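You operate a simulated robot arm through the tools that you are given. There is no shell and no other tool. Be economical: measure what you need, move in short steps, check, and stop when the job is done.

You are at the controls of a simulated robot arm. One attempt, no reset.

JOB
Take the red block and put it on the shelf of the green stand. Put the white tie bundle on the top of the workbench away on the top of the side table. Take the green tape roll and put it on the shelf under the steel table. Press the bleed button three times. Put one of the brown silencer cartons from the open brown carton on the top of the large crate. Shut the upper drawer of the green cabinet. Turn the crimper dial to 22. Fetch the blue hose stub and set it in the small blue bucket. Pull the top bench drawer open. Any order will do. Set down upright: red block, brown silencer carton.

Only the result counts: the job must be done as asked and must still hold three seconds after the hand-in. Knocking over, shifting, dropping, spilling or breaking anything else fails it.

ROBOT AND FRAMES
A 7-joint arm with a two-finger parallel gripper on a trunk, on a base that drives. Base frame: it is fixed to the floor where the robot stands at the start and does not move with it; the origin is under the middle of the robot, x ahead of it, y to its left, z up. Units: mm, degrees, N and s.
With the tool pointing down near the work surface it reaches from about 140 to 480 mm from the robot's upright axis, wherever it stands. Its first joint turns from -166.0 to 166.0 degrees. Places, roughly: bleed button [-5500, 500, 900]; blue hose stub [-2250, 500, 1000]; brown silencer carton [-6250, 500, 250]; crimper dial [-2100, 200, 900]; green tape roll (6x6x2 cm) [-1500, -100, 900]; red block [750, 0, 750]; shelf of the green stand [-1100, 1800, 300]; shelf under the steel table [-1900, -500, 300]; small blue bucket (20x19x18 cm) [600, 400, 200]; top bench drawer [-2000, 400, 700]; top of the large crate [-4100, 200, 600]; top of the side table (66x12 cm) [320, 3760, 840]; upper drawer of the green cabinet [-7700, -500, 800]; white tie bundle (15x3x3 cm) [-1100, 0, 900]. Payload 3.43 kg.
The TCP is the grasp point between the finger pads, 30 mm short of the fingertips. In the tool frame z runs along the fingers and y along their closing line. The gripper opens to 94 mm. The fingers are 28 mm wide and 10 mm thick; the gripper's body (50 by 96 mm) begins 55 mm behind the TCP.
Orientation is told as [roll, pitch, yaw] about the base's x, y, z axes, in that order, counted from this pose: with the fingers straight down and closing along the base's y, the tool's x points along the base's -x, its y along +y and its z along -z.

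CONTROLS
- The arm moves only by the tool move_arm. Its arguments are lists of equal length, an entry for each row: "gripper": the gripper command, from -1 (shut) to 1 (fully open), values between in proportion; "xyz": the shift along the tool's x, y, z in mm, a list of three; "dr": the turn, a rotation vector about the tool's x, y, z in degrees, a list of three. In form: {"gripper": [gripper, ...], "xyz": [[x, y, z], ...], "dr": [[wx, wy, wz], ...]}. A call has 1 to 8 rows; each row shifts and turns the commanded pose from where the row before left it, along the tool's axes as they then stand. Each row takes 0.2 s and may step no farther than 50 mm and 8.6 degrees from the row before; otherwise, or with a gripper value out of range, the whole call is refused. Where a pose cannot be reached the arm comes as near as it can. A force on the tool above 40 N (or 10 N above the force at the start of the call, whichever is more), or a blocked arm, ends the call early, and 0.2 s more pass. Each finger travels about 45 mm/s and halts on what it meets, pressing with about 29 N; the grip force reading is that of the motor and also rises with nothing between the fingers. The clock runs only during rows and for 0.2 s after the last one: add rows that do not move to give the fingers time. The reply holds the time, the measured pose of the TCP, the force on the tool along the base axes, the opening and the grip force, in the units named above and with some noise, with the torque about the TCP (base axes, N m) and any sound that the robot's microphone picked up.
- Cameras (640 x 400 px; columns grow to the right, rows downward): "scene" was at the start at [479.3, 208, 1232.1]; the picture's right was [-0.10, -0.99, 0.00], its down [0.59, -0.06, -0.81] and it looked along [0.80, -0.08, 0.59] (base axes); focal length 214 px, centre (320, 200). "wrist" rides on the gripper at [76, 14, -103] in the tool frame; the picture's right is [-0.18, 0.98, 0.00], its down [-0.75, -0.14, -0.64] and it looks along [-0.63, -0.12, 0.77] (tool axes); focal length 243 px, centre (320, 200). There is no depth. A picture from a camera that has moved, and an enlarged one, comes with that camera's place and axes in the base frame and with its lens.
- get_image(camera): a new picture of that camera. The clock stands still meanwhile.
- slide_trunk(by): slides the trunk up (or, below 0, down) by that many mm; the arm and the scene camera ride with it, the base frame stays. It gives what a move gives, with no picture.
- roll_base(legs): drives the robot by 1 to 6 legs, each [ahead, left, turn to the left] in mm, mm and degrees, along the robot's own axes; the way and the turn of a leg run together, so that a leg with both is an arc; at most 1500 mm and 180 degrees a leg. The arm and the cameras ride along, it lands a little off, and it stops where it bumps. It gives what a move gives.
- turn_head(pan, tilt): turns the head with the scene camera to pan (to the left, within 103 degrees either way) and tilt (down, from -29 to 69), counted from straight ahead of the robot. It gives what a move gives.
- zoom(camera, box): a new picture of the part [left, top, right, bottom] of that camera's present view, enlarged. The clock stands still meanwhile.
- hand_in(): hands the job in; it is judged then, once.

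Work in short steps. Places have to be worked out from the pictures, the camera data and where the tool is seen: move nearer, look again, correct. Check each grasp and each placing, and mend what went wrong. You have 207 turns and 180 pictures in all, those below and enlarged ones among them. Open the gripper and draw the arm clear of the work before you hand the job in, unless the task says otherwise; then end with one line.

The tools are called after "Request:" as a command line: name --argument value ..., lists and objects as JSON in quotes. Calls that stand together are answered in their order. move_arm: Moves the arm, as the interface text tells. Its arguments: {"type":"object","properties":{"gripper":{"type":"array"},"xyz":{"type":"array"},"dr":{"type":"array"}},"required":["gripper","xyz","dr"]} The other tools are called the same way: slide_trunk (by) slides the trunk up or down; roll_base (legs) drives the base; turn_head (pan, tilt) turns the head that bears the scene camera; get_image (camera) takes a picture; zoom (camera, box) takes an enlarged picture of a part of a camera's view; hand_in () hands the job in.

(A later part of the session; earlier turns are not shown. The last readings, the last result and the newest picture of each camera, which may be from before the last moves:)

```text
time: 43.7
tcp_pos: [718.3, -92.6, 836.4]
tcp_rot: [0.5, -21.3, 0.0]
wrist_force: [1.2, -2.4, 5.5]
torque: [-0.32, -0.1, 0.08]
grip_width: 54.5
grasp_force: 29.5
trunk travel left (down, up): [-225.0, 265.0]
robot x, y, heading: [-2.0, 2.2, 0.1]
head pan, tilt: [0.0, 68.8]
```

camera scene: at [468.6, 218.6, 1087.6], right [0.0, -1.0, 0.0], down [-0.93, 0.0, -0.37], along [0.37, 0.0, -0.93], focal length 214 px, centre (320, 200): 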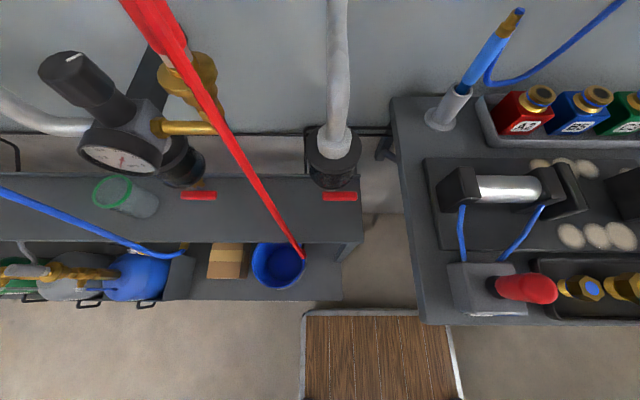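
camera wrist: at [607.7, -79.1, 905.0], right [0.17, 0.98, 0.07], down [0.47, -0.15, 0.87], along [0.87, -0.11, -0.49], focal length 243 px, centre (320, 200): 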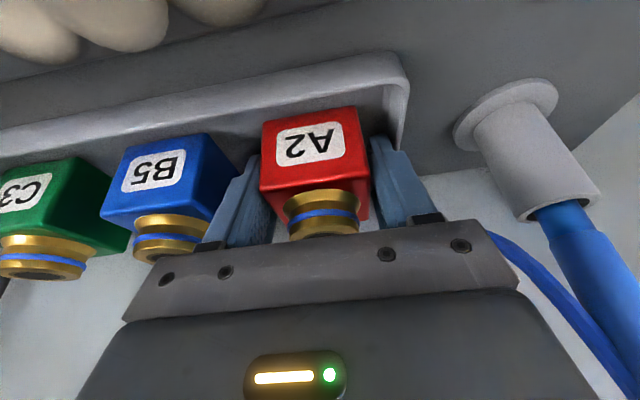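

Gripped at 54.5 mm (29.5 N). Lift straight up 120 mm and check.

Request:
move_arm --gripper '[-1, -1, -1, -1]' --xyz '[[-10.7, 0, -28], [-14.3, 0, -37.3], [-14.3, 0, -37.3], [-3.6, 0, -9.3]]' --dr '[[0, 0, 0], [0, 0, 0], [0, 0, 0], [0, 0, 0]]'

Request:
get_image --camera "wrist"

```text
time: 44.7
tcp_pos: [717.9, -92.5, 956.2]
tcp_rot: [0.4, -21.1, 0.0]
wrist_force: [-0.4, -0.7, -3.0]
torque: [-0.02, -0.02, -0.02]
grip_width: 54.4
grasp_force: 29.0
trunk travel left (down, up): [-225.0, 265.0]
robot x, y, heading: [-1.0, -4.8, 0.2]
head pan, tilt: [0.0, 68.8]
```

```text
143 pictures are left
camera wrist: at [608.0, -80.1, 1025.3], right [0.17, 0.98, 0.07], down [0.47, -0.15, 0.87], along [0.87, -0.11, -0.49], focal length 243 px, centre (320, 200)
```

wrist: 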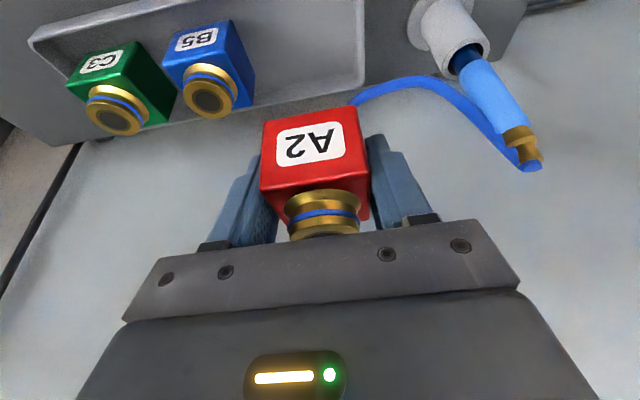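

The red block is held firmly. I draw the arm back and up, and level the tool, before driving.

Request:
move_arm --gripper '[-1, -1, -1, -1, -1, -1, -1, -1]' --xyz '[[28, 0, -38], [28, 4, -38], [28, 4, -38], [28, 4, -38], [28, 4, -38], [0, 0, 0], [0, 0, 0], [0, 0, 0]]' --dr '[[0, 0, 0], [0, 0, 0], [0, 0, 0], [0, 0, 0], [0, 0, 0], [0, 7, 0], [0, 7, 0], [0, 7, 0]]'

Request:
roll_base --legs '[[-180, 0, 0], [0, 0, 90]]'

Request:
turn_head --pan 30 --tilt 20

Request:
get_image --camera "scene"

Request:
get_image --camera "wrist"

```text
time: 45.9
tcp_pos: [596.6, -44.8, 1080.4]
tcp_rot: [9.6, -18.0, 8.1]
wrist_force: [0.3, 0.8, -2.8]
torque: [-0.01, 0.01, -0.03]
grip_width: 54.2
grasp_force: 29.6
out of reach, approached as far as the arm can: row 2, 3, 4, 5
trunk travel left (down, up): [-225.0, 265.0]
robot x, y, heading: [1.9, -2.1, -0.0]
head pan, tilt: [0.0, 68.8]
stopped in row 5: the arm was blocked; the commanded pose is now the measured one
```

```text
time: 51.3
tcp_pos: [-144.3, 598.1, 1082.0]
tcp_rot: [9.7, -18.1, 98.9]
wrist_force: [0.3, -0.4, -2.7]
torque: [-0.03, -0.01, 0.0]
grip_width: 54.1
grasp_force: 29.4
trunk travel left (down, up): [-225.0, 265.0]
robot x, y, heading: [-180.1, 0.8, 91.1]
head pan, tilt: [0.0, 68.8]
```

```text
time: 52.5
tcp_pos: [-144.7, 597.0, 1080.2]
tcp_rot: [9.7, -18.3, 99.0]
wrist_force: [-0.6, -0.3, -3.0]
torque: [0.01, 0.03, -0.03]
grip_width: 54.1
grasp_force: 30.1
trunk travel left (down, up): [-225.0, 265.0]
robot x, y, heading: [-183.0, 1.1, 91.1]
head pan, tilt: [30.0, 20.0]
```

```text
142 pictures are left
camera scene: at [-450.3, 497.7, 1151.3], right [0.86, 0.51, 0.0], down [0.18, -0.29, -0.94], along [-0.48, 0.81, -0.34], focal length 214 px, centre (320, 200)
```

scene: 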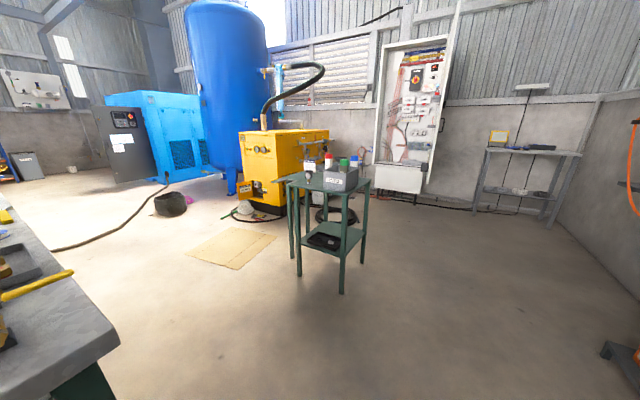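

```text
141 pictures are left
camera wrist: at [-126.7, 495.3, 1155.4], right [-0.98, -0.03, 0.21], down [0.16, 0.56, 0.81], along [-0.14, 0.83, -0.54], focal length 243 px, centre (320, 200)
```

wrist: 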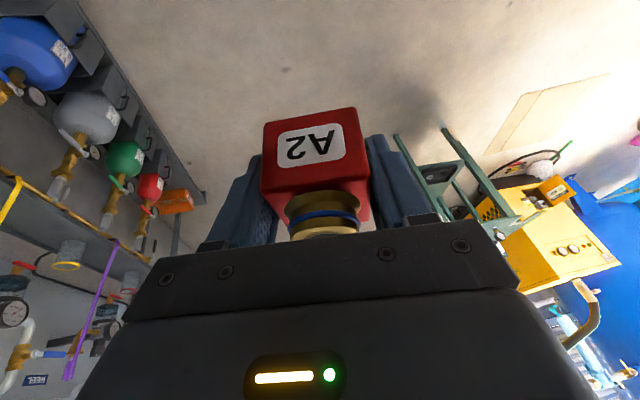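

The green stand is clearly visible: footprint about x −1304…−935, y 1630…2030. Zooming on its shelf.

Request:
zoom --camera "scene" --box '[260, 140, 404, 300]'

```text
2.50 times, centred on (332, 220) of scene
camera zoom: at [-450.3, 497.7, 1151.3], right [0.86, 0.51, 0.0], down [0.18, -0.29, -0.94], along [-0.48, 0.81, -0.34], focal length 536 px, centre (290, 150)
```

zoom: 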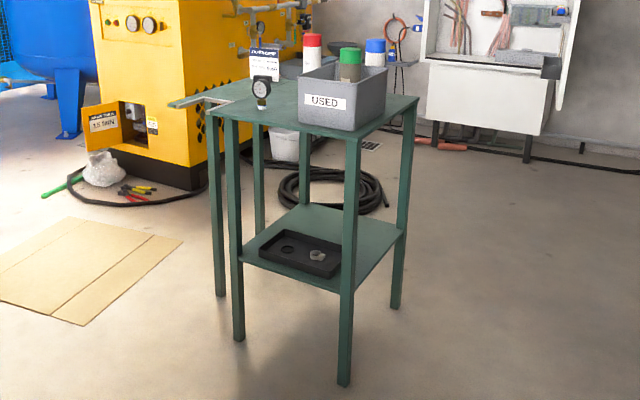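

Shelf top z≈296; a black tray occupies its front part, the free part is around [−1020,1920]. I drive to about (−300,1920) and turn to face −x, approaching the stand's right side.

Request:
roll_base --legs '[[960, 40, 0], [960, 40, 0], [0, 0, 88.9]]'

Request:
turn_head --pan 0 --tilt 45

Request:
get_image --camera "scene"

```text
time: 65.9
tcp_pos: [-881.6, 1982.2, 1081.2]
tcp_rot: [9.5, -18.1, -172.8]
wrist_force: [-0.2, 0.6, -2.9]
torque: [0.02, 0.0, -0.02]
grip_width: 54.2
grasp_force: 28.8
trunk travel left (down, up): [-225.0, 265.0]
robot x, y, heading: [-287.3, 1925.9, 179.2]
head pan, tilt: [30.0, 20.0]
```

```text
time: 66.8
tcp_pos: [-882.3, 1981.2, 1081.5]
tcp_rot: [9.5, -18.2, -172.8]
wrist_force: [0.5, 0.2, -2.5]
torque: [0.02, 0.03, -0.04]
grip_width: 54.2
grasp_force: 29.8
trunk travel left (down, up): [-225.0, 265.0]
robot x, y, heading: [-288.1, 1925.4, 179.1]
head pan, tilt: [0.0, 45.0]
```

```text
139 pictures are left
camera scene: at [-792.8, 1718.6, 1112.7], right [0.01, 1.0, 0.0], down [0.71, -0.01, -0.71], along [-0.71, 0.01, -0.71], focal length 214 px, centre (320, 200)
```

scene: 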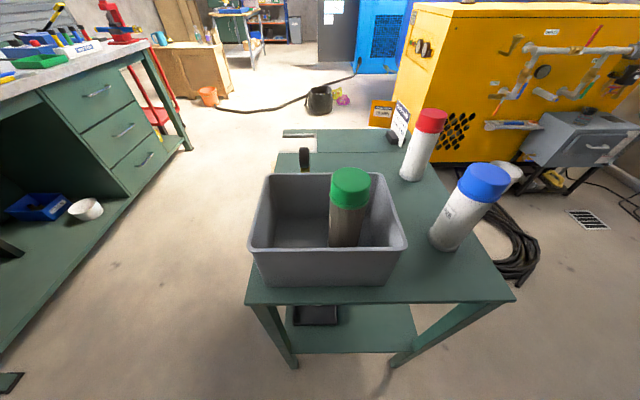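

Stand's near top edge is at x≈−921. I back the base 60 mm for clearance, lower the trunk fully, then straighten the tool (roll 0, pitch −21, facing −x).

Request:
roll_base --legs '[[-60, 0, 0]]'

Request:
slide_trunk --by -225

Request:
move_arm --gripper '[-1, -1, -1, -1, -1, -1]' --xyz '[[0, 0, 20], [0, 0, 20], [14, 0, 40], [14, 0, 40], [14, 0, 40], [14, 0, 40]]' --dr '[[6, -1.5, 3.8], [6, -1.5, 3.8], [0, 0, 0], [0, 0, 0], [0, 0, 0], [0, 0, 0]]'

Request:
get_image --camera "wrist"

```text
time: 67.8
tcp_pos: [-822.7, 1981.2, 1081.5]
tcp_rot: [9.6, -18.1, -172.8]
wrist_force: [0.7, 0.4, -3.4]
torque: [0.02, 0.0, 0.01]
grip_width: 54.4
grasp_force: 29.0
trunk travel left (down, up): [-225.0, 265.0]
robot x, y, heading: [-225.1, 1923.7, 178.9]
head pan, tilt: [0.0, 45.0]
```

```text
time: 70.2
tcp_pos: [-822.7, 1980.7, 855.6]
tcp_rot: [9.7, -18.1, -172.8]
wrist_force: [-0.6, 0.1, -2.3]
torque: [-0.02, -0.03, 0.04]
grip_width: 54.2
grasp_force: 28.9
trunk travel left (down, up): [0.0, 490.0]
robot x, y, heading: [-227.3, 1931.9, 179.4]
head pan, tilt: [0.0, 45.0]
```

```text
time: 71.6
tcp_pos: [-893.2, 1985.2, 670.8]
tcp_rot: [0.2, -20.4, 179.0]
wrist_force: [0.9, -0.9, -2.3]
torque: [0.01, 0.0, -0.02]
grip_width: 54.4
grasp_force: 28.2
out of reach, approached as far as the arm can: row 1, 2, 3, 4, 5
trunk travel left (down, up): [0.0, 490.0]
robot x, y, heading: [-226.8, 1924.0, 179.1]
head pan, tilt: [0.0, 45.0]
```

```text
138 pictures are left
camera wrist: at [-787.9, 1970.4, 740.6], right [-0.19, -0.98, 0.07], down [-0.48, 0.15, 0.86], along [-0.86, 0.13, -0.5], focal length 243 px, centre (320, 200)
```

wrist: 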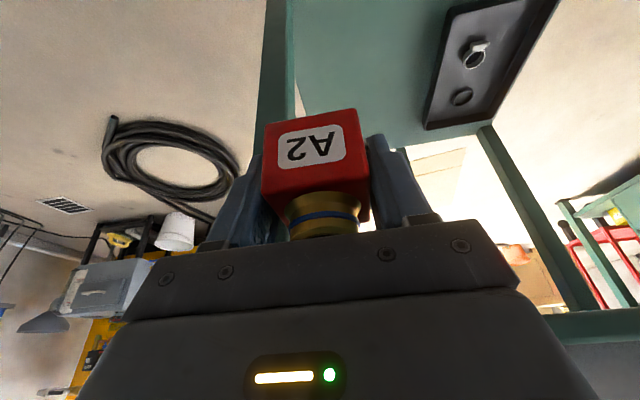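

The block is just outside the stand at [−893,1985,671]. Shift toward y≈1915 and lower to about z 450, then look.

Request:
move_arm --gripper '[-1, -1, -1, -1, -1, -1]' --xyz '[[0, 35, 0], [0, 35, 0], [17, 0, 45], [17, 0, 45], [17, 0, 45], [17, 0, 45]]' --dr '[[0, 0, 0], [0, 0, 0], [0, 0, 0], [0, 0, 0], [0, 0, 0], [0, 0, 0]]'

Request:
get_image --camera "wrist"

```text
time: 73.0
tcp_pos: [-893.5, 1913.4, 480.1]
tcp_rot: [0.3, -20.6, 178.9]
wrist_force: [-0.8, -1.8, -3.0]
torque: [0.01, -0.04, -0.02]
grip_width: 54.3
grasp_force: 29.4
trunk travel left (down, up): [0.0, 490.0]
robot x, y, heading: [-228.6, 1928.2, 179.0]
head pan, tilt: [0.0, 45.0]
```

```text
137 pictures are left
camera wrist: at [-787.7, 1898.4, 549.7], right [-0.19, -0.98, 0.07], down [-0.48, 0.15, 0.86], along [-0.86, 0.13, -0.5], focal length 243 px, centre (320, 200)
```

wrist: 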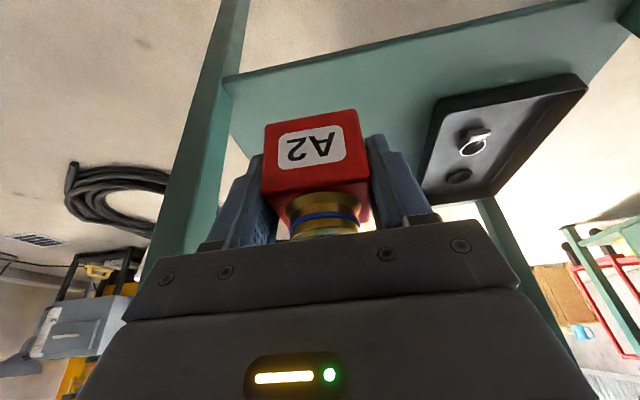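

Shelf edge at x≈−934, tray beyond y<1775; all clear. Move inward 115 mm, then down 80 mm.

Request:
move_arm --gripper '[-1, -1, -1, -1, -1, -1]' --xyz '[[-36, 0, 13.5], [-36, 0, 13.5], [-36, 0, 13.5], [14, 0, 37.4], [14, 0, 37.4], [0, 0, 0]]' --dr '[[0, 0, 0], [0, 0, 0], [0, 0, 0], [0, 0, 0], [0, 0, 0], [0, 0, 0]]'

Request:
get_image --camera "wrist"

```text
time: 74.6
tcp_pos: [-952.8, 1909.2, 406.5]
tcp_rot: [3.9, -17.3, -178.4]
wrist_force: [-0.6, -0.5, -2.8]
torque: [0.0, -0.01, 0.02]
grip_width: 54.2
grasp_force: 29.2
trunk travel left (down, up): [0.0, 490.0]
robot x, y, heading: [-213.0, 1940.4, 177.8]
head pan, tilt: [0.0, 45.0]
stopped in row 6: the arm was blocked; the commanded pose is now the measured one
```

```text
136 pictures are left
camera wrist: at [-849.8, 1905.3, 481.2], right [-0.13, -0.98, 0.12], down [-0.54, 0.17, 0.83], along [-0.83, 0.04, -0.55], focal length 243 px, centre (320, 200)
```

wrist: 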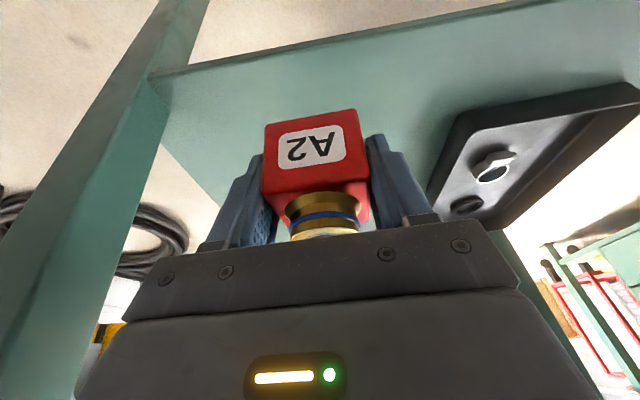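

The arm was blocked and the base seems nudged (heading 177.8); perhaps an arm link touches the table top. I look with the scene camera.

Request:
get_image --camera "scene"

```text
135 pictures are left
camera scene: at [-726.2, 1741.6, 885.5], right [0.03, 1.0, 0.0], down [0.71, -0.02, -0.71], along [-0.71, 0.02, -0.71], focal length 214 px, centre (320, 200)
```

scene: 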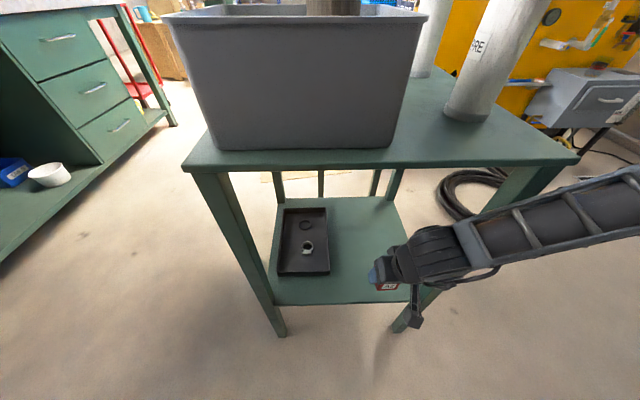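

The forearm comes from the right and presses the stand's right front leg; the stand hasn't moved. I back out 40 mm, shift 60 mm away from that leg (y≈1850), restore tilt, and go in again.

Request:
move_arm --gripper '[-1, -1, -1, -1, -1, -1]' --xyz '[[37, 0, -14], [0, 30, 0], [0, 30, 0], [-36, 0, 13.5], [-30, 0, 11], [0, 0, 0]]' --dr '[[3.9, -3.5, 0], [0, 0, 0], [0, 0, 0], [0, 0, 0], [0, 0, 0], [0, 0, 0]]'

Request:
get_image --camera "scene"

```text
time: 76.2
tcp_pos: [-923.2, 1861.9, 378.1]
tcp_rot: [1.4, -15.3, -179.9]
wrist_force: [0.0, 0.0, -2.5]
torque: [-0.03, 0.01, 0.02]
grip_width: 54.4
grasp_force: 29.0
trunk travel left (down, up): [0.0, 490.0]
robot x, y, heading: [-201.9, 1943.1, 177.2]
head pan, tilt: [0.0, 45.0]
stopped in row 6: the arm was blocked; the commanded pose is now the measured one
```

```text
134 pictures are left
camera scene: at [-717.0, 1753.8, 889.4], right [0.05, 1.0, 0.0], down [0.71, -0.03, -0.71], along [-0.71, 0.03, -0.71], focal length 214 px, centre (320, 200)
```

scene: 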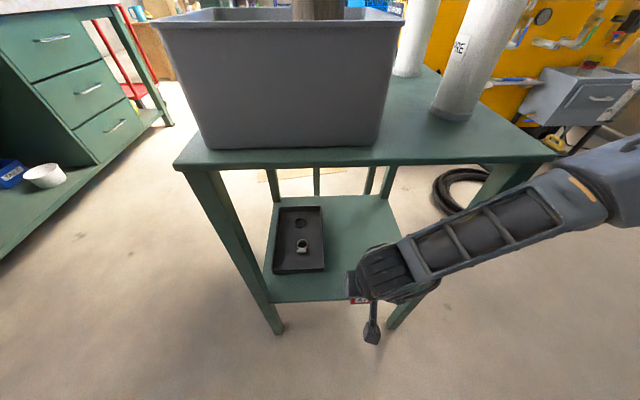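

The elbow, at table-top height, bears on the top's edge and pushes the base back. I'll reverse the base 170 mm so the arm works more stretched, with elbow away from the stand.

Request:
roll_base --legs '[[-170, 0, 2.5]]'

Request:
move_arm --gripper '[-1, -1, -1, -1, -1]' --xyz '[[-10, 0, -35], [-37, 0, 10], [-37, 0, 13], [-37, 0, 13], [0, 0, 0]]' --dr '[[1.4, -5, 0], [0, 0, 0], [0, 0, 0], [0, 0, 0], [0, 0, 0]]'

Request:
get_image --camera "scene"

```text
time: 77.6
tcp_pos: [-751.6, 1825.1, 379.6]
tcp_rot: [1.4, -15.7, -177.3]
wrist_force: [-0.3, 0.0, -3.0]
torque: [0.01, -0.02, -0.05]
grip_width: 54.2
grasp_force: 28.9
trunk travel left (down, up): [0.0, 490.0]
robot x, y, heading: [-35.6, 1943.2, 180.0]
head pan, tilt: [0.0, 45.0]
```

```text
time: 78.8
tcp_pos: [-867.8, 1820.3, 420.8]
tcp_rot: [0.0, -20.6, -177.4]
wrist_force: [0.1, 0.0, -3.7]
torque: [0.0, -0.02, -0.01]
grip_width: 54.0
grasp_force: 28.3
trunk travel left (down, up): [0.0, 490.0]
robot x, y, heading: [-33.0, 1942.5, 179.7]
head pan, tilt: [0.0, 45.0]
```

```text
133 pictures are left
camera scene: at [-536.7, 1727.1, 887.6], right [0.0, 1.0, 0.0], down [0.71, 0.0, -0.71], along [-0.71, 0.0, -0.71], focal length 214 px, centre (320, 200)
```

scene: 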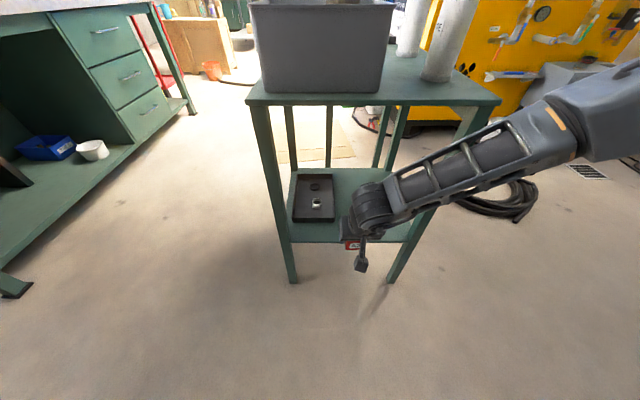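

Elbow is now well clear. Shift base 60 mm ahead and 45 mm right, then extend the arm 65 mm in.

Request:
roll_base --legs '[[60, -45, 0]]'

Request:
move_arm --gripper '[-1, -1, -1, -1]' --xyz '[[-30, 0, 11.3], [-30, 0, 11.3], [10, 0, 28], [0, 0, 0]]' --dr '[[0, 0, 0], [0, 0, 0], [0, 0, 0], [0, 0, 0]]'

Request:
get_image --camera "scene"

Request:
get_image --camera "wrist"

```text
time: 79.9
tcp_pos: [-928.3, 1866.6, 419.8]
tcp_rot: [0.0, -20.7, -177.4]
wrist_force: [0.0, 0.2, -2.4]
torque: [0.02, -0.03, -0.01]
grip_width: 54.5
grasp_force: 29.2
trunk travel left (down, up): [0.0, 490.0]
robot x, y, heading: [-90.5, 1988.3, 179.9]
head pan, tilt: [0.0, 45.0]
```

```text
time: 80.9
tcp_pos: [-992.7, 1862.5, 390.2]
tcp_rot: [0.0, -20.7, -177.5]
wrist_force: [0.5, -0.2, -2.7]
torque: [0.0, -0.03, 0.0]
grip_width: 54.0
grasp_force: 28.7
trunk travel left (down, up): [0.0, 490.0]
robot x, y, heading: [-94.3, 1988.8, 179.7]
head pan, tilt: [0.0, 45.0]
```

```text
132 pictures are left
camera scene: at [-597.4, 1772.8, 887.7], right [0.0, 1.0, 0.0], down [0.71, 0.0, -0.71], along [-0.71, 0.0, -0.71], focal length 214 px, centre (320, 200)
```

scene: 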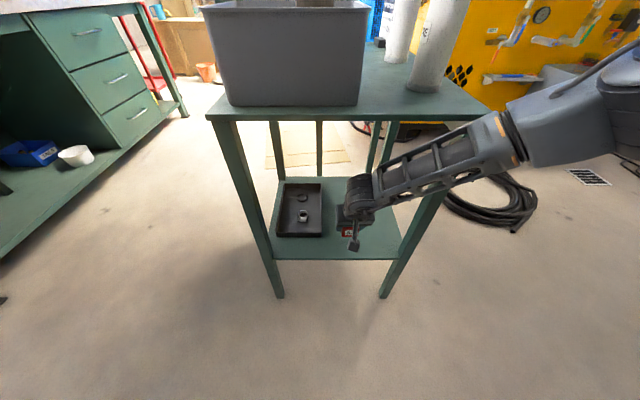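

```text
131 pictures are left
camera wrist: at [-885.9, 1853.7, 459.1], right [-0.13, -0.99, 0.07], down [-0.48, 0.12, 0.87], along [-0.87, 0.08, -0.49], focal length 243 px, centre (320, 200)
```

wrist: 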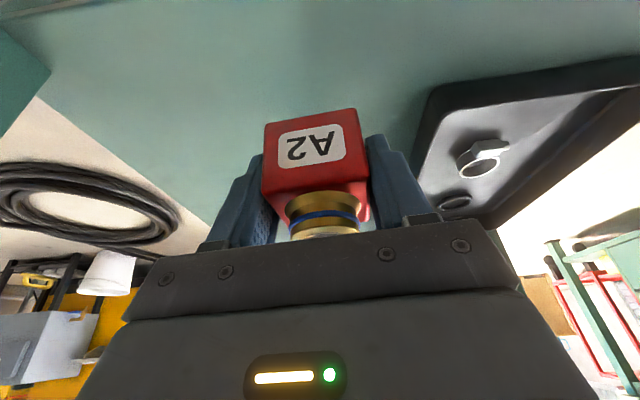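

Placed over the shelf inside the edge, clear of the tray. Descend ~30 mm then in small steps until contact.

Request:
move_arm --gripper '[-1, -1, -1, -1, -1, -1, -1, -1]' --xyz '[[5.3, 0, 14], [5.3, 0, 14], [1.4, 0, 3.7], [1.4, 0, 3.7], [1.4, 0, 3.7], [1.4, 0, 3.7], [1.4, 0, 3.7], [1.4, 0, 3.7]]' --dr '[[0, 0, 0], [0, 0, 0], [0, 0, 0], [0, 0, 0], [0, 0, 0], [0, 0, 0], [0, 0, 0], [0, 0, 0]]'

```text
time: 82.6
tcp_pos: [-995.9, 1863.8, 344.4]
tcp_rot: [0.1, -21.0, -177.7]
wrist_force: [5.4, 0.2, 19.6]
torque: [0.68, -0.27, -0.36]
grip_width: 54.2
grasp_force: 28.5
trunk travel left (down, up): [0.0, 490.0]
robot x, y, heading: [-92.3, 1989.3, 179.9]
head pan, tilt: [0.0, 45.0]
stopped in row 8: the force on the tool passed its limit at 76 N (the readings are from after the stop); the commanded pose is now the measured one
```

Touchdown at TCP z≈344. Ease 1 mm up, open, and withdraw along the tool axis.

Request:
move_arm --gripper '[-1, 0.6, 0.6, 0.6, 0.6, 0.6]' --xyz '[[0, 0, -1], [0, 0, 0], [0, 0, 0], [0, 0, -25], [0, 0, -35], [0, 0, -35]]' --dr '[[0, 0, 0], [0, 0, 0], [0, 0, 0], [0, 0, 0], [0, 0, 0], [0, 0, 0]]'

Request:
get_image --camera "wrist"

```text
time: 84.0
tcp_pos: [-960.2, 1863.3, 432.9]
tcp_rot: [0.0, -20.9, -177.5]
wrist_force: [-0.6, 0.4, -0.6]
torque: [0.0, -0.01, 0.01]
grip_width: 75.1
grasp_force: 0.1
trunk travel left (down, up): [0.0, 490.0]
robot x, y, heading: [-91.6, 1986.6, 179.8]
head pan, tilt: [0.0, 45.0]
```

```text
130 pictures are left
camera wrist: at [-852.9, 1855.9, 501.4], right [-0.13, -0.99, 0.07], down [-0.48, 0.12, 0.87], along [-0.87, 0.08, -0.49], focal length 243 px, centre (320, 200)
```

wrist: 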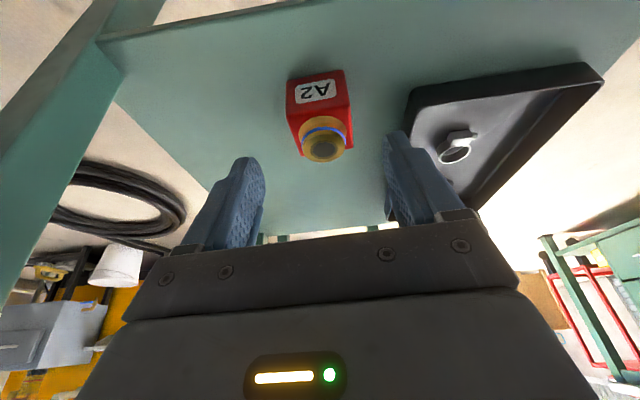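

The red block stands upright on the shelf. I retract the arm, back the base away, raise the trunk and look toward the workbench.

Request:
move_arm --gripper '[0.6, 0.6, 0.6]' --xyz '[[0, 0, -40], [0, 0, -40], [0, 0, -20]]' --dr '[[0, 0, 0], [0, 0, 0], [0, 0, 0]]'

Request:
roll_base --legs '[[-300, 0, 0]]'

Request:
slide_trunk --by 300

Request:
turn_head --pan 50 --tilt 15

Request:
get_image --camera "scene"

```text
time: 84.8
tcp_pos: [-921.9, 1865.9, 527.0]
tcp_rot: [0.1, -21.0, -177.5]
wrist_force: [0.3, 0.2, -0.2]
torque: [0.03, 0.02, 0.05]
grip_width: 75.3
grasp_force: 0.0
trunk travel left (down, up): [0.0, 490.0]
robot x, y, heading: [-91.9, 1986.9, 179.7]
head pan, tilt: [0.0, 45.0]
```

```text
time: 86.2
tcp_pos: [-800.6, 1873.6, 524.1]
tcp_rot: [-0.1, -20.8, -177.9]
wrist_force: [-0.1, -0.3, 0.2]
torque: [0.01, 0.02, 0.05]
grip_width: 75.3
grasp_force: 0.1
trunk travel left (down, up): [0.0, 490.0]
robot x, y, heading: [28.7, 1990.0, 179.5]
head pan, tilt: [0.0, 45.0]
stopped in leg 1: the robot was blocked; the commanded pose is now the measured one
```

```text
time: 89.2
tcp_pos: [-801.8, 1873.9, 825.6]
tcp_rot: [0.0, -20.9, -178.0]
wrist_force: [-0.3, -0.4, 0.3]
torque: [0.05, -0.01, 0.01]
grip_width: 74.9
grasp_force: 0.0
trunk travel left (down, up): [-300.0, 190.0]
robot x, y, heading: [32.4, 1992.1, 179.6]
head pan, tilt: [0.0, 45.0]
```

```text
time: 90.4
tcp_pos: [-802.2, 1874.0, 824.9]
tcp_rot: [-0.1, -20.9, -177.9]
wrist_force: [-0.1, -0.1, -0.3]
torque: [-0.01, -0.02, -0.02]
grip_width: 75.1
grasp_force: 0.1
trunk travel left (down, up): [-300.0, 190.0]
robot x, y, heading: [30.0, 1987.7, 179.3]
head pan, tilt: [50.0, 15.0]
```

```text
129 pictures are left
camera scene: at [-454.2, 1706.1, 1234.5], right [-0.76, 0.65, 0.0], down [0.17, 0.2, -0.97], along [-0.63, -0.73, -0.26], focal length 214 px, centre (320, 200)
```

scene: 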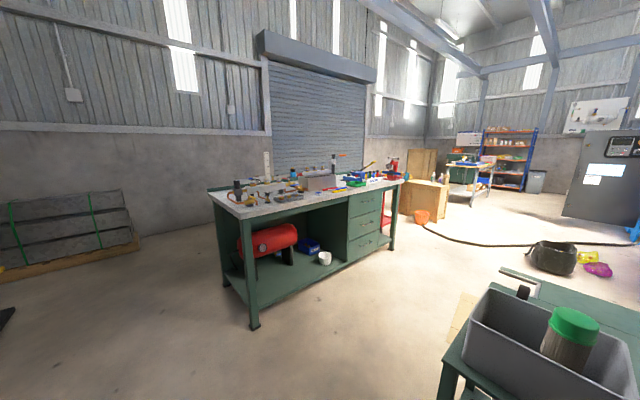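

The workbench spans x≈−886…−2620, y≈−100…520 (bumped something behind when reversing; will keep away). Zoom on the bench top.

Request:
zoom --camera "scene" --box '[200, 145, 420, 282]'

Request:
turn_head --pan -100 --tilt 45

Request:
get_image --camera "scene"

```text
2.91 times, centred on (310, 214) of scene
camera zoom: at [-454.2, 1706.1, 1234.5], right [-0.76, 0.65, 0.0], down [0.17, 0.2, -0.97], along [-0.63, -0.73, -0.26], focal length 624 px, centre (349, 161)
```

zoom: 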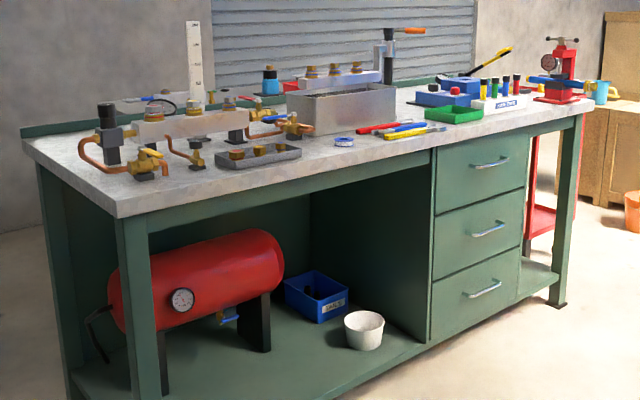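

```text
time: 92.8
tcp_pos: [-802.1, 1874.2, 825.1]
tcp_rot: [-0.1, -20.9, -178.0]
wrist_force: [0.0, 0.3, -0.2]
torque: [0.01, -0.01, 0.01]
grip_width: 75.2
grasp_force: 0.0
trunk travel left (down, up): [-300.0, 190.0]
robot x, y, heading: [35.9, 1994.1, 179.6]
head pan, tilt: [-100.0, 45.0]
```

```text
127 pictures are left
camera scene: at [-378.7, 1857.0, 1187.7], right [0.98, -0.18, 0.0], down [-0.13, -0.7, -0.71], along [0.13, 0.7, -0.71], focal length 214 px, centre (320, 200)
```

scene: 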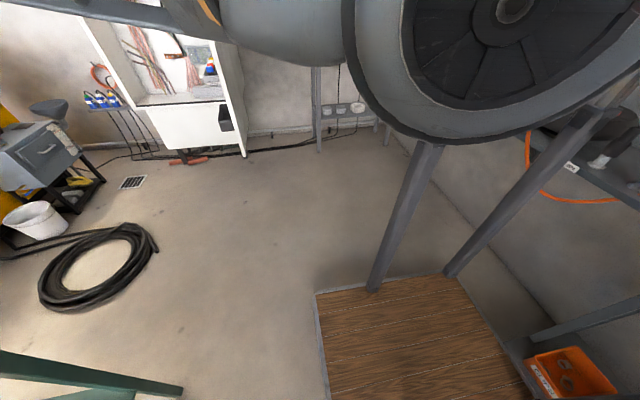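

Objects crowd the bench's left end; I need a closer look for the ties. Retract and raise the arm, then drive sideways to the bench's +x end.

Request:
move_arm --gripper '[0.6, 0.6, 0.6, 0.6, 0.6, 0.6]' --xyz '[[16, 0, -42], [16, 0, -42], [16, 0, -42], [16, 0, -42], [16, 0, -42], [16, 0, -42]]' --dr '[[0, 0, 0], [0, 0, 0], [0, 0, 0], [0, 0, 0], [0, 0, 0], [0, 0, 0]]'

Request:
roll_base --legs '[[0, 900, 0], [0, 900, 0], [350, 0, 0]]'

Request:
turn_head --pan -5 --tilt 35

Request:
get_image --camera "scene"

```text
time: 94.2
tcp_pos: [-624.8, 1880.6, 1025.3]
tcp_rot: [0.0, -20.9, -177.8]
wrist_force: [-0.3, -1.0, 0.2]
torque: [-0.03, -0.04, 0.01]
grip_width: 75.0
grasp_force: 0.1
trunk travel left (down, up): [-300.0, 190.0]
robot x, y, heading: [33.1, 1988.1, 179.5]
head pan, tilt: [-100.0, 45.0]
```

```text
time: 105.2
tcp_pos: [-983.3, 74.3, 1025.3]
tcp_rot: [0.0, -20.9, -178.0]
wrist_force: [0.4, 0.2, 0.2]
torque: [-0.02, 0.02, -0.02]
grip_width: 75.1
grasp_force: 0.0
trunk travel left (down, up): [-300.0, 190.0]
robot x, y, heading: [-325.8, 185.3, 179.2]
head pan, tilt: [-100.0, 45.0]
```

```text
time: 106.9
tcp_pos: [-983.1, 73.3, 1024.5]
tcp_rot: [0.0, -20.8, -178.0]
wrist_force: [0.3, -0.1, 0.1]
torque: [0.0, 0.02, -0.01]
grip_width: 75.3
grasp_force: 0.1
trunk travel left (down, up): [-300.0, 190.0]
robot x, y, heading: [-329.3, 183.2, 179.2]
head pan, tilt: [-5.0, 35.0]
```

```text
126 pictures are left
camera scene: at [-840.9, -21.2, 1202.5], right [0.1, 1.0, 0.0], down [0.57, -0.06, -0.82], along [-0.81, 0.08, -0.57], focal length 214 px, centre (320, 200)
```

scene: 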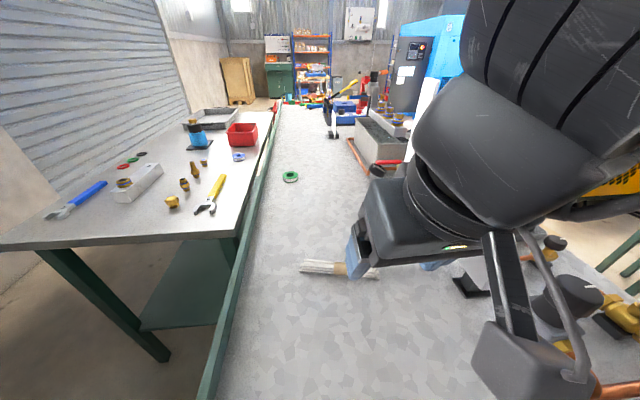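

Clear view: the white tie bundle lies on the bench around [−1105,41], along y; the green tape roll near [−1506,−62]; the steel table is beyond the bench. Level the tool and turn it so that it closes across the bundle.

Request:
move_arm --gripper '[0.6, 0.6, 0.6, 0.6, 0.6, 0.6]' --xyz '[[0, 0, 0], [0, 0, 0], [0, 0, 0], [0, 0, 0], [0, 0, 0], [0, 0, 0]]' --dr '[[0, 7, 0], [0, 7, 0], [0, 7, 0], [0, 0, -8.4], [0, 0, -8.4], [0, 0, -8.4]]'

Request:
move_arm --gripper '[0.6, 0.6, 0.6, 0.6, 0.6, 0.6]' --xyz '[[0, 0, 0], [0, 0, 0], [0, 0, 0], [0, 0, 0], [0, 0, 0], [0, 0, 0]]' --dr '[[0, 0, -8.4], [0, 0, -8.4], [0, 0, -8.4], [0, 0, -8.4], [0, 0, -8.4], [0, 0, -8.4]]'

Request:
get_image --camera "wrist"

Request:
get_image --camera "scene"

```text
time: 108.3
tcp_pos: [-982.6, 74.1, 1025.6]
tcp_rot: [0.0, 0.2, -152.7]
wrist_force: [0.0, 0.2, -0.4]
torque: [-0.03, 0.0, 0.01]
grip_width: 75.3
grasp_force: 0.0
trunk travel left (down, up): [-300.0, 190.0]
robot x, y, heading: [-327.6, 182.2, 179.1]
head pan, tilt: [-5.0, 35.0]
```

```text
time: 109.7
tcp_pos: [-983.1, 74.5, 1025.4]
tcp_rot: [0.1, 0.0, -102.4]
wrist_force: [0.4, 0.4, -0.3]
torque: [-0.01, -0.02, 0.04]
grip_width: 75.3
grasp_force: 0.1
trunk travel left (down, up): [-300.0, 190.0]
robot x, y, heading: [-326.0, 181.2, 179.2]
head pan, tilt: [-5.0, 35.0]
```

```text
125 pictures are left
camera wrist: at [-953.9, 146.2, 1128.1], right [0.92, -0.39, 0.0], down [-0.3, -0.71, 0.64], along [-0.25, -0.59, -0.77], focal length 243 px, centre (320, 200)
```

wrist: 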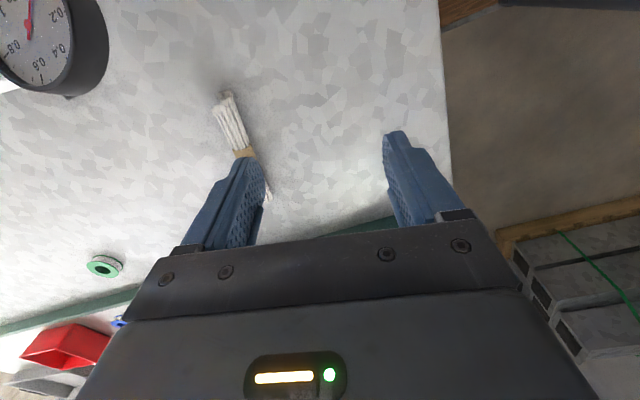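

```text
124 pictures are left
camera scene: at [-840.9, -21.2, 1202.5], right [0.1, 1.0, 0.0], down [0.57, -0.06, -0.82], along [-0.82, 0.08, -0.57], focal length 214 px, centre (320, 200)
```

scene: 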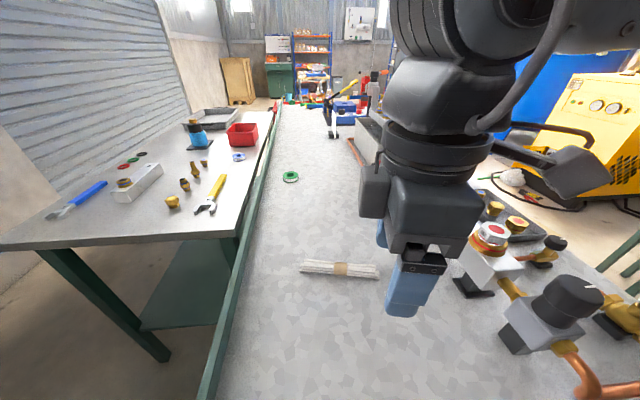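

Triangulated bundle centre ≈[−1096,46,865], axis azimuth ≈78°. Move over it and descend to z≈920, then check.

Request:
move_arm --gripper '[0.6, 0.6, 0.6, 0.6, 0.6, 0.6]' --xyz '[[-17.3, -35, 0], [-17.3, -35, 0], [-17.3, -35, 0], [0, 0, 40], [0, 0, 40], [0, 0, 25]]' --dr '[[0, 0, 0], [0, 0, 0], [0, 0, 0], [0, 0, 0], [0, 0, 0], [0, 0, 0]]'

Request:
get_image --camera "wrist"

```text
time: 111.1
tcp_pos: [-1038.9, 61.5, 919.5]
tcp_rot: [0.1, 0.0, -102.4]
wrist_force: [-0.3, 0.2, -0.5]
torque: [0.01, -0.01, -0.02]
grip_width: 75.1
grasp_force: 0.1
out of reach, approached as far as the arm can: row 2, 3
trunk travel left (down, up): [-300.0, 190.0]
robot x, y, heading: [-325.3, 179.1, 179.1]
head pan, tilt: [-5.0, 35.0]
```

```text
123 pictures are left
camera wrist: at [-1009.5, 132.6, 1021.9], right [0.92, -0.39, 0.0], down [-0.3, -0.71, 0.64], along [-0.25, -0.59, -0.77], focal length 243 px, centre (320, 200)
```

wrist: 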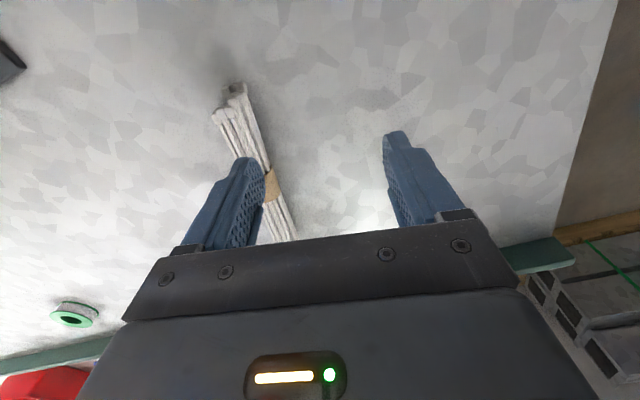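

The arm was at its reach; I move the base 57 mm ahead and 15 mm left instead.

Request:
roll_base --legs '[[57, 15, 0]]'

Request:
get_image --camera "wrist"

```text
time: 112.0
tcp_pos: [-1096.8, 47.9, 920.1]
tcp_rot: [0.1, 0.0, -102.4]
wrist_force: [-0.2, 0.5, 0.3]
torque: [-0.01, 0.02, -0.03]
grip_width: 75.2
grasp_force: 0.1
trunk travel left (down, up): [-300.0, 190.0]
robot x, y, heading: [-383.6, 168.3, 179.3]
head pan, tilt: [-5.0, 35.0]
```

```text
122 pictures are left
camera wrist: at [-1067.6, 117.9, 1022.2], right [0.92, -0.39, 0.0], down [-0.3, -0.71, 0.64], along [-0.25, -0.59, -0.77], focal length 243 px, centre (320, 200)
```

wrist: 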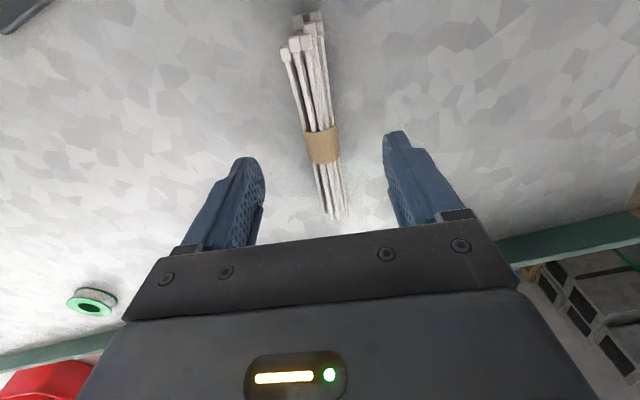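

The band is centred between the fingers. Descend 35 mm and close.

Request:
move_arm --gripper '[0.6, 0.6, 0.6, 0.6, -1, -1, -1, -1]' --xyz '[[0, 0, 15], [0, 0, 10], [0, 0, 6], [0, 0, 4], [0, 0, 0], [0, 0, 0], [0, 0, 0], [0, 0, 0]]' --dr '[[0, 0, 0], [0, 0, 0], [0, 0, 0], [0, 0, 0], [0, 0, 0], [0, 0, 0], [0, 0, 0], [0, 0, 0]]'

```text
time: 113.8
tcp_pos: [-1096.0, 45.8, 883.8]
tcp_rot: [0.1, 0.0, -102.5]
wrist_force: [0.4, 0.1, 0.0]
torque: [0.01, 0.03, 0.04]
grip_width: 22.6
grasp_force: 29.4
trunk travel left (down, up): [-300.0, 190.0]
robot x, y, heading: [-389.5, 165.6, 179.3]
head pan, tilt: [-5.0, 35.0]
```

Gripped at 22.6 mm. Lift 130 mm and verify.

Request:
move_arm --gripper '[-1, -1, -1, -1]' --xyz '[[0, 0, -20], [0, 0, -35], [0, 0, -40], [0, 0, -35]]' --dr '[[0, 0, 0], [0, 0, 0], [0, 0, 0], [0, 0, 0]]'

Request:
get_image --camera "wrist"

```text
time: 114.8
tcp_pos: [-1097.2, 47.8, 970.3]
tcp_rot: [0.0, -0.1, -102.9]
wrist_force: [-0.5, 0.5, 0.2]
torque: [-0.03, 0.01, -0.01]
grip_width: 22.8
grasp_force: 29.5
out of reach, approached as far as the arm can: row 3, 4
trunk travel left (down, up): [-300.0, 190.0]
robot x, y, heading: [-383.5, 166.3, 179.5]
head pan, tilt: [-5.0, 35.0]
```

```text
121 pictures are left
camera wrist: at [-1067.4, 119.3, 1072.6], right [0.92, -0.4, 0.0], down [-0.31, -0.7, 0.64], along [-0.26, -0.59, -0.77], focal length 243 px, centre (320, 200)
```

wrist: 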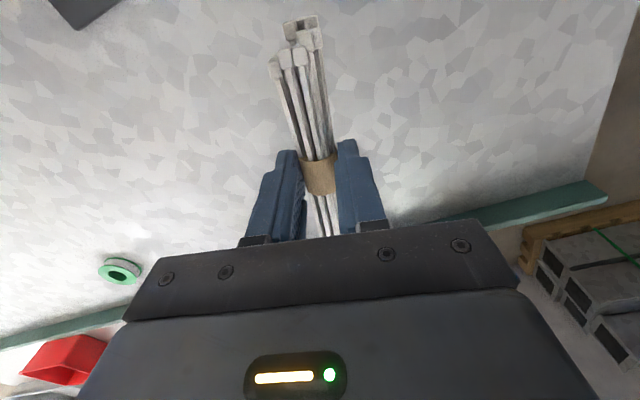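

The tie bundle is held. Raise the trunk, back away from the bench, turn to face +y and drive toward the side table.

Request:
slide_trunk --by 190

Request:
roll_base --legs '[[-170, 0, 0], [0, 0, -89.5], [1200, 0, 0], [1200, 0, 0]]'

Request:
turn_head --pan -15 --tilt 25

Request:
get_image --camera "scene"

```text
time: 116.9
tcp_pos: [-1096.4, 46.8, 1159.8]
tcp_rot: [0.0, 0.1, -102.8]
wrist_force: [0.1, -0.4, 0.6]
torque: [-0.02, -0.01, 0.01]
grip_width: 22.8
grasp_force: 28.7
trunk travel left (down, up): [-490.0, 0.0]
robot x, y, heading: [-390.0, 165.7, 179.3]
head pan, tilt: [-5.0, 35.0]
```

```text
time: 133.6
tcp_pos: [-318.3, 3283.7, 1159.7]
tcp_rot: [0.1, 0.0, 167.3]
wrist_force: [-0.4, 0.4, 0.0]
torque: [0.04, 0.0, 0.02]
grip_width: 22.9
grasp_force: 29.2
trunk travel left (down, up): [-490.0, 0.0]
robot x, y, heading: [-196.1, 2574.8, 89.7]
head pan, tilt: [-5.0, 35.0]
```

```text
time: 134.3
tcp_pos: [-317.9, 3282.9, 1159.4]
tcp_rot: [0.0, 0.0, 167.3]
wrist_force: [-0.3, -0.1, -0.4]
torque: [0.02, 0.0, 0.0]
grip_width: 23.0
grasp_force: 29.0
trunk travel left (down, up): [-490.0, 0.0]
robot x, y, heading: [-197.9, 2577.9, 89.7]
head pan, tilt: [-15.0, 25.0]
```

```text
120 pictures are left
camera scene: at [-383.9, 3085.4, 1408.2], right [0.96, -0.27, 0.0], down [-0.11, -0.41, -0.91], along [0.24, 0.87, -0.42], focal length 214 px, centre (320, 200)
```

scene: 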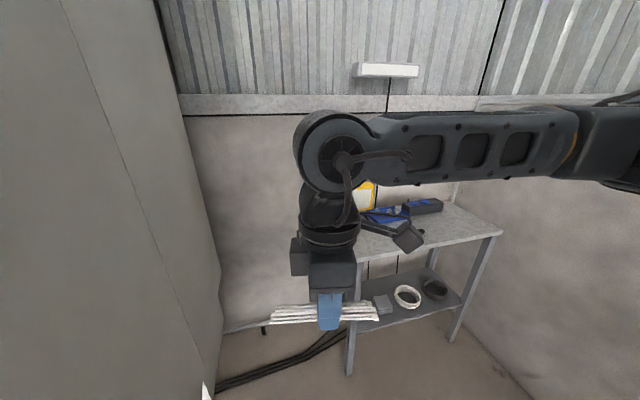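

The side table's front-right corner is near [681,3677]; several tools lie on it. I check the right side before moving sideways.

Request:
turn_head --pan -80 --tilt 45

Request:
get_image --camera "scene"

```text
time: 135.7
tcp_pos: [-317.7, 3285.1, 1159.7]
tcp_rot: [0.0, 0.1, 167.3]
wrist_force: [-0.4, -0.3, -0.1]
torque: [-0.01, 0.01, 0.01]
grip_width: 22.9
grasp_force: 29.3
trunk travel left (down, up): [-490.0, 0.0]
robot x, y, heading: [-197.4, 2573.4, 89.4]
head pan, tilt: [-80.0, 45.0]
```

```text
119 pictures are left
camera scene: at [-328.2, 3010.2, 1377.7], right [0.17, -0.99, 0.0], down [-0.7, -0.12, -0.71], along [0.7, 0.12, -0.71], focal length 214 px, centre (320, 200)
```

scene: 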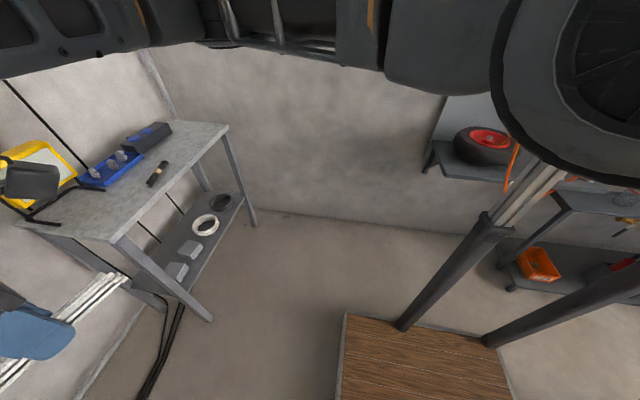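

The front strip of the table (y≈3700–3800) is free near x≈400 except a small item at x≈244. I turn the bundle parallel to x, swing the tool 220 mm right, then shift the base.

Request:
move_arm --gripper '[-1, -1, -1, -1, -1, -1, -1]' --xyz '[[0, 0, 0], [0, 0, 0], [45, 6, 0], [45, 6, 0], [45, 6, 0], [45, 6, 0], [40, 6, 0]]' --dr '[[0, 0, -6.2], [0, 0, -6.2], [0, 0, 0], [0, 0, 0], [0, 0, 0], [0, 0, 0], [0, 0, 0]]'

Request:
roll_base --legs '[[0, -495, 0], [200, 0, 0]]'

Request:
turn_head --pan -35 --tilt 35

Request:
get_image --camera "scene"

Request:
get_image --camera "wrist"

```text
time: 137.3
tcp_pos: [-317.2, 3283.6, 1160.8]
tcp_rot: [0.0, -0.1, 167.2]
wrist_force: [-0.6, 0.2, -0.4]
torque: [-0.01, 0.02, 0.02]
grip_width: 23.1
grasp_force: 28.8
out of reach, approached as far as the arm can: row 1, 2, 3, 4, 5, 6, 7
trunk travel left (down, up): [-490.0, 0.0]
robot x, y, heading: [-199.7, 2575.9, 89.6]
head pan, tilt: [-80.0, 45.0]
```

```text
time: 139.8
tcp_pos: [117.6, 3281.7, 1159.2]
tcp_rot: [0.1, 0.0, 165.7]
wrist_force: [0.0, 0.3, -0.4]
torque: [0.04, -0.01, 0.04]
grip_width: 22.7
grasp_force: 29.3
trunk travel left (down, up): [-490.0, 0.0]
robot x, y, heading: [216.2, 2571.6, 88.0]
head pan, tilt: [-80.0, 45.0]
stopped in leg 1: the robot was blocked; the commanded pose is now the measured one
```

```text
time: 141.0
tcp_pos: [117.2, 3283.7, 1159.3]
tcp_rot: [0.1, 0.0, 165.7]
wrist_force: [0.1, -0.5, -0.4]
torque: [-0.02, -0.01, -0.02]
grip_width: 22.9
grasp_force: 29.2
trunk travel left (down, up): [-490.0, 0.0]
robot x, y, heading: [219.5, 2571.4, 87.9]
head pan, tilt: [-35.0, 35.0]
```

```text
118 pictures are left
camera scene: at [72.3, 3068.9, 1392.5], right [0.8, -0.6, 0.0], down [-0.35, -0.46, -0.82], along [0.49, 0.65, -0.57], focal length 214 px, centre (320, 200)
```

scene: 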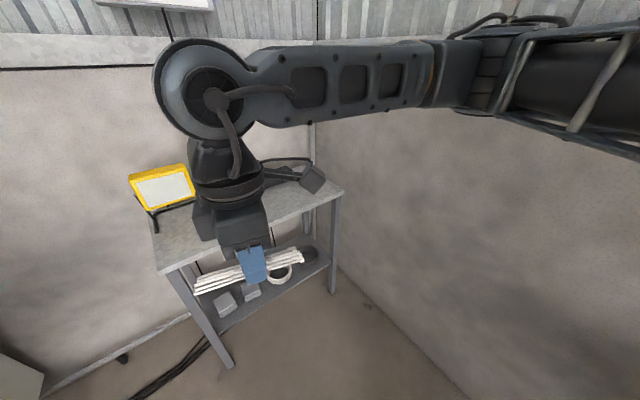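

```text
117 pictures are left
camera wrist: at [186.2, 3251.1, 1262.2], right [-0.42, -0.91, 0.0], down [-0.7, 0.32, 0.64], along [-0.58, 0.27, -0.77], focal length 243 px, centre (320, 200)
```

wrist: 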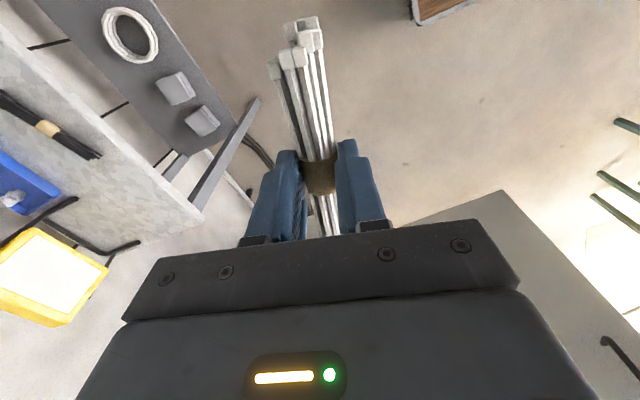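

The base bumped something on its rear right; I'll first go ahead 150 mm, then right, then ahead again.

Request:
roll_base --legs '[[150, 0, 1.8], [0, -180, 0], [150, 0, 0]]'

Request:
get_image --camera "scene"

```text
time: 142.5
tcp_pos: [103.7, 3421.1, 1160.3]
tcp_rot: [0.1, 0.0, 166.6]
wrist_force: [0.5, 0.4, -0.3]
torque: [-0.02, 0.0, 0.03]
grip_width: 22.9
grasp_force: 28.8
trunk travel left (down, up): [-490.0, 0.0]
robot x, y, heading: [216.8, 2711.1, 89.0]
head pan, tilt: [-35.0, 35.0]
stopped in leg 1: the robot was blocked; the commanded pose is now the measured one
```

```text
116 pictures are left
camera scene: at [62.0, 3206.1, 1392.6], right [0.81, -0.59, 0.0], down [-0.34, -0.46, -0.82], along [0.48, 0.66, -0.57], focal length 214 px, centre (320, 200)
```

scene: 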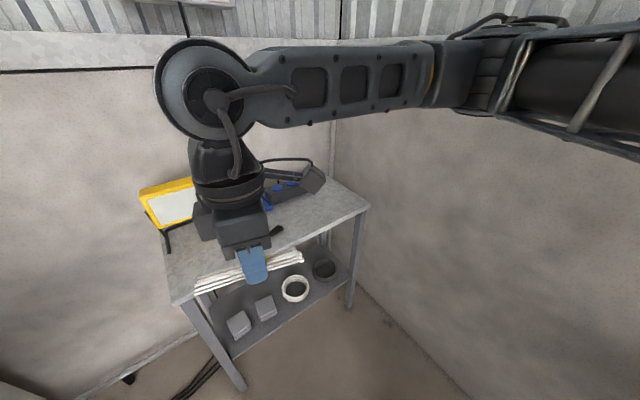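

Blocked again; maybe the elbow touches the wall at right. Look right.

Request:
turn_head --pan -85 --tilt 15

Request:
get_image --camera "scene"

```text
time: 143.7
tcp_pos: [104.4, 3421.2, 1160.5]
tcp_rot: [0.2, 0.0, 166.7]
wrist_force: [-0.1, 0.4, -0.2]
torque: [0.01, 0.01, 0.0]
grip_width: 23.0
grasp_force: 28.9
trunk travel left (down, up): [-490.0, 0.0]
robot x, y, heading: [216.0, 2708.2, 89.1]
head pan, tilt: [-85.0, 15.0]
```

```text
115 pictures are left
camera scene: at [103.2, 3141.5, 1424.5], right [0.07, -1.0, 0.0], down [-0.26, -0.02, -0.97], along [0.96, 0.07, -0.26], focal length 214 px, centre (320, 200)
```

scene: 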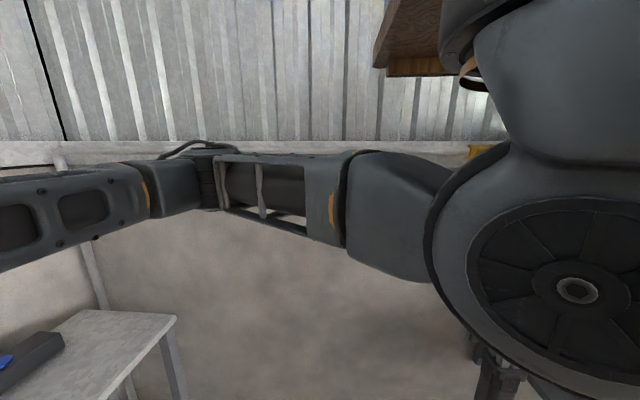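

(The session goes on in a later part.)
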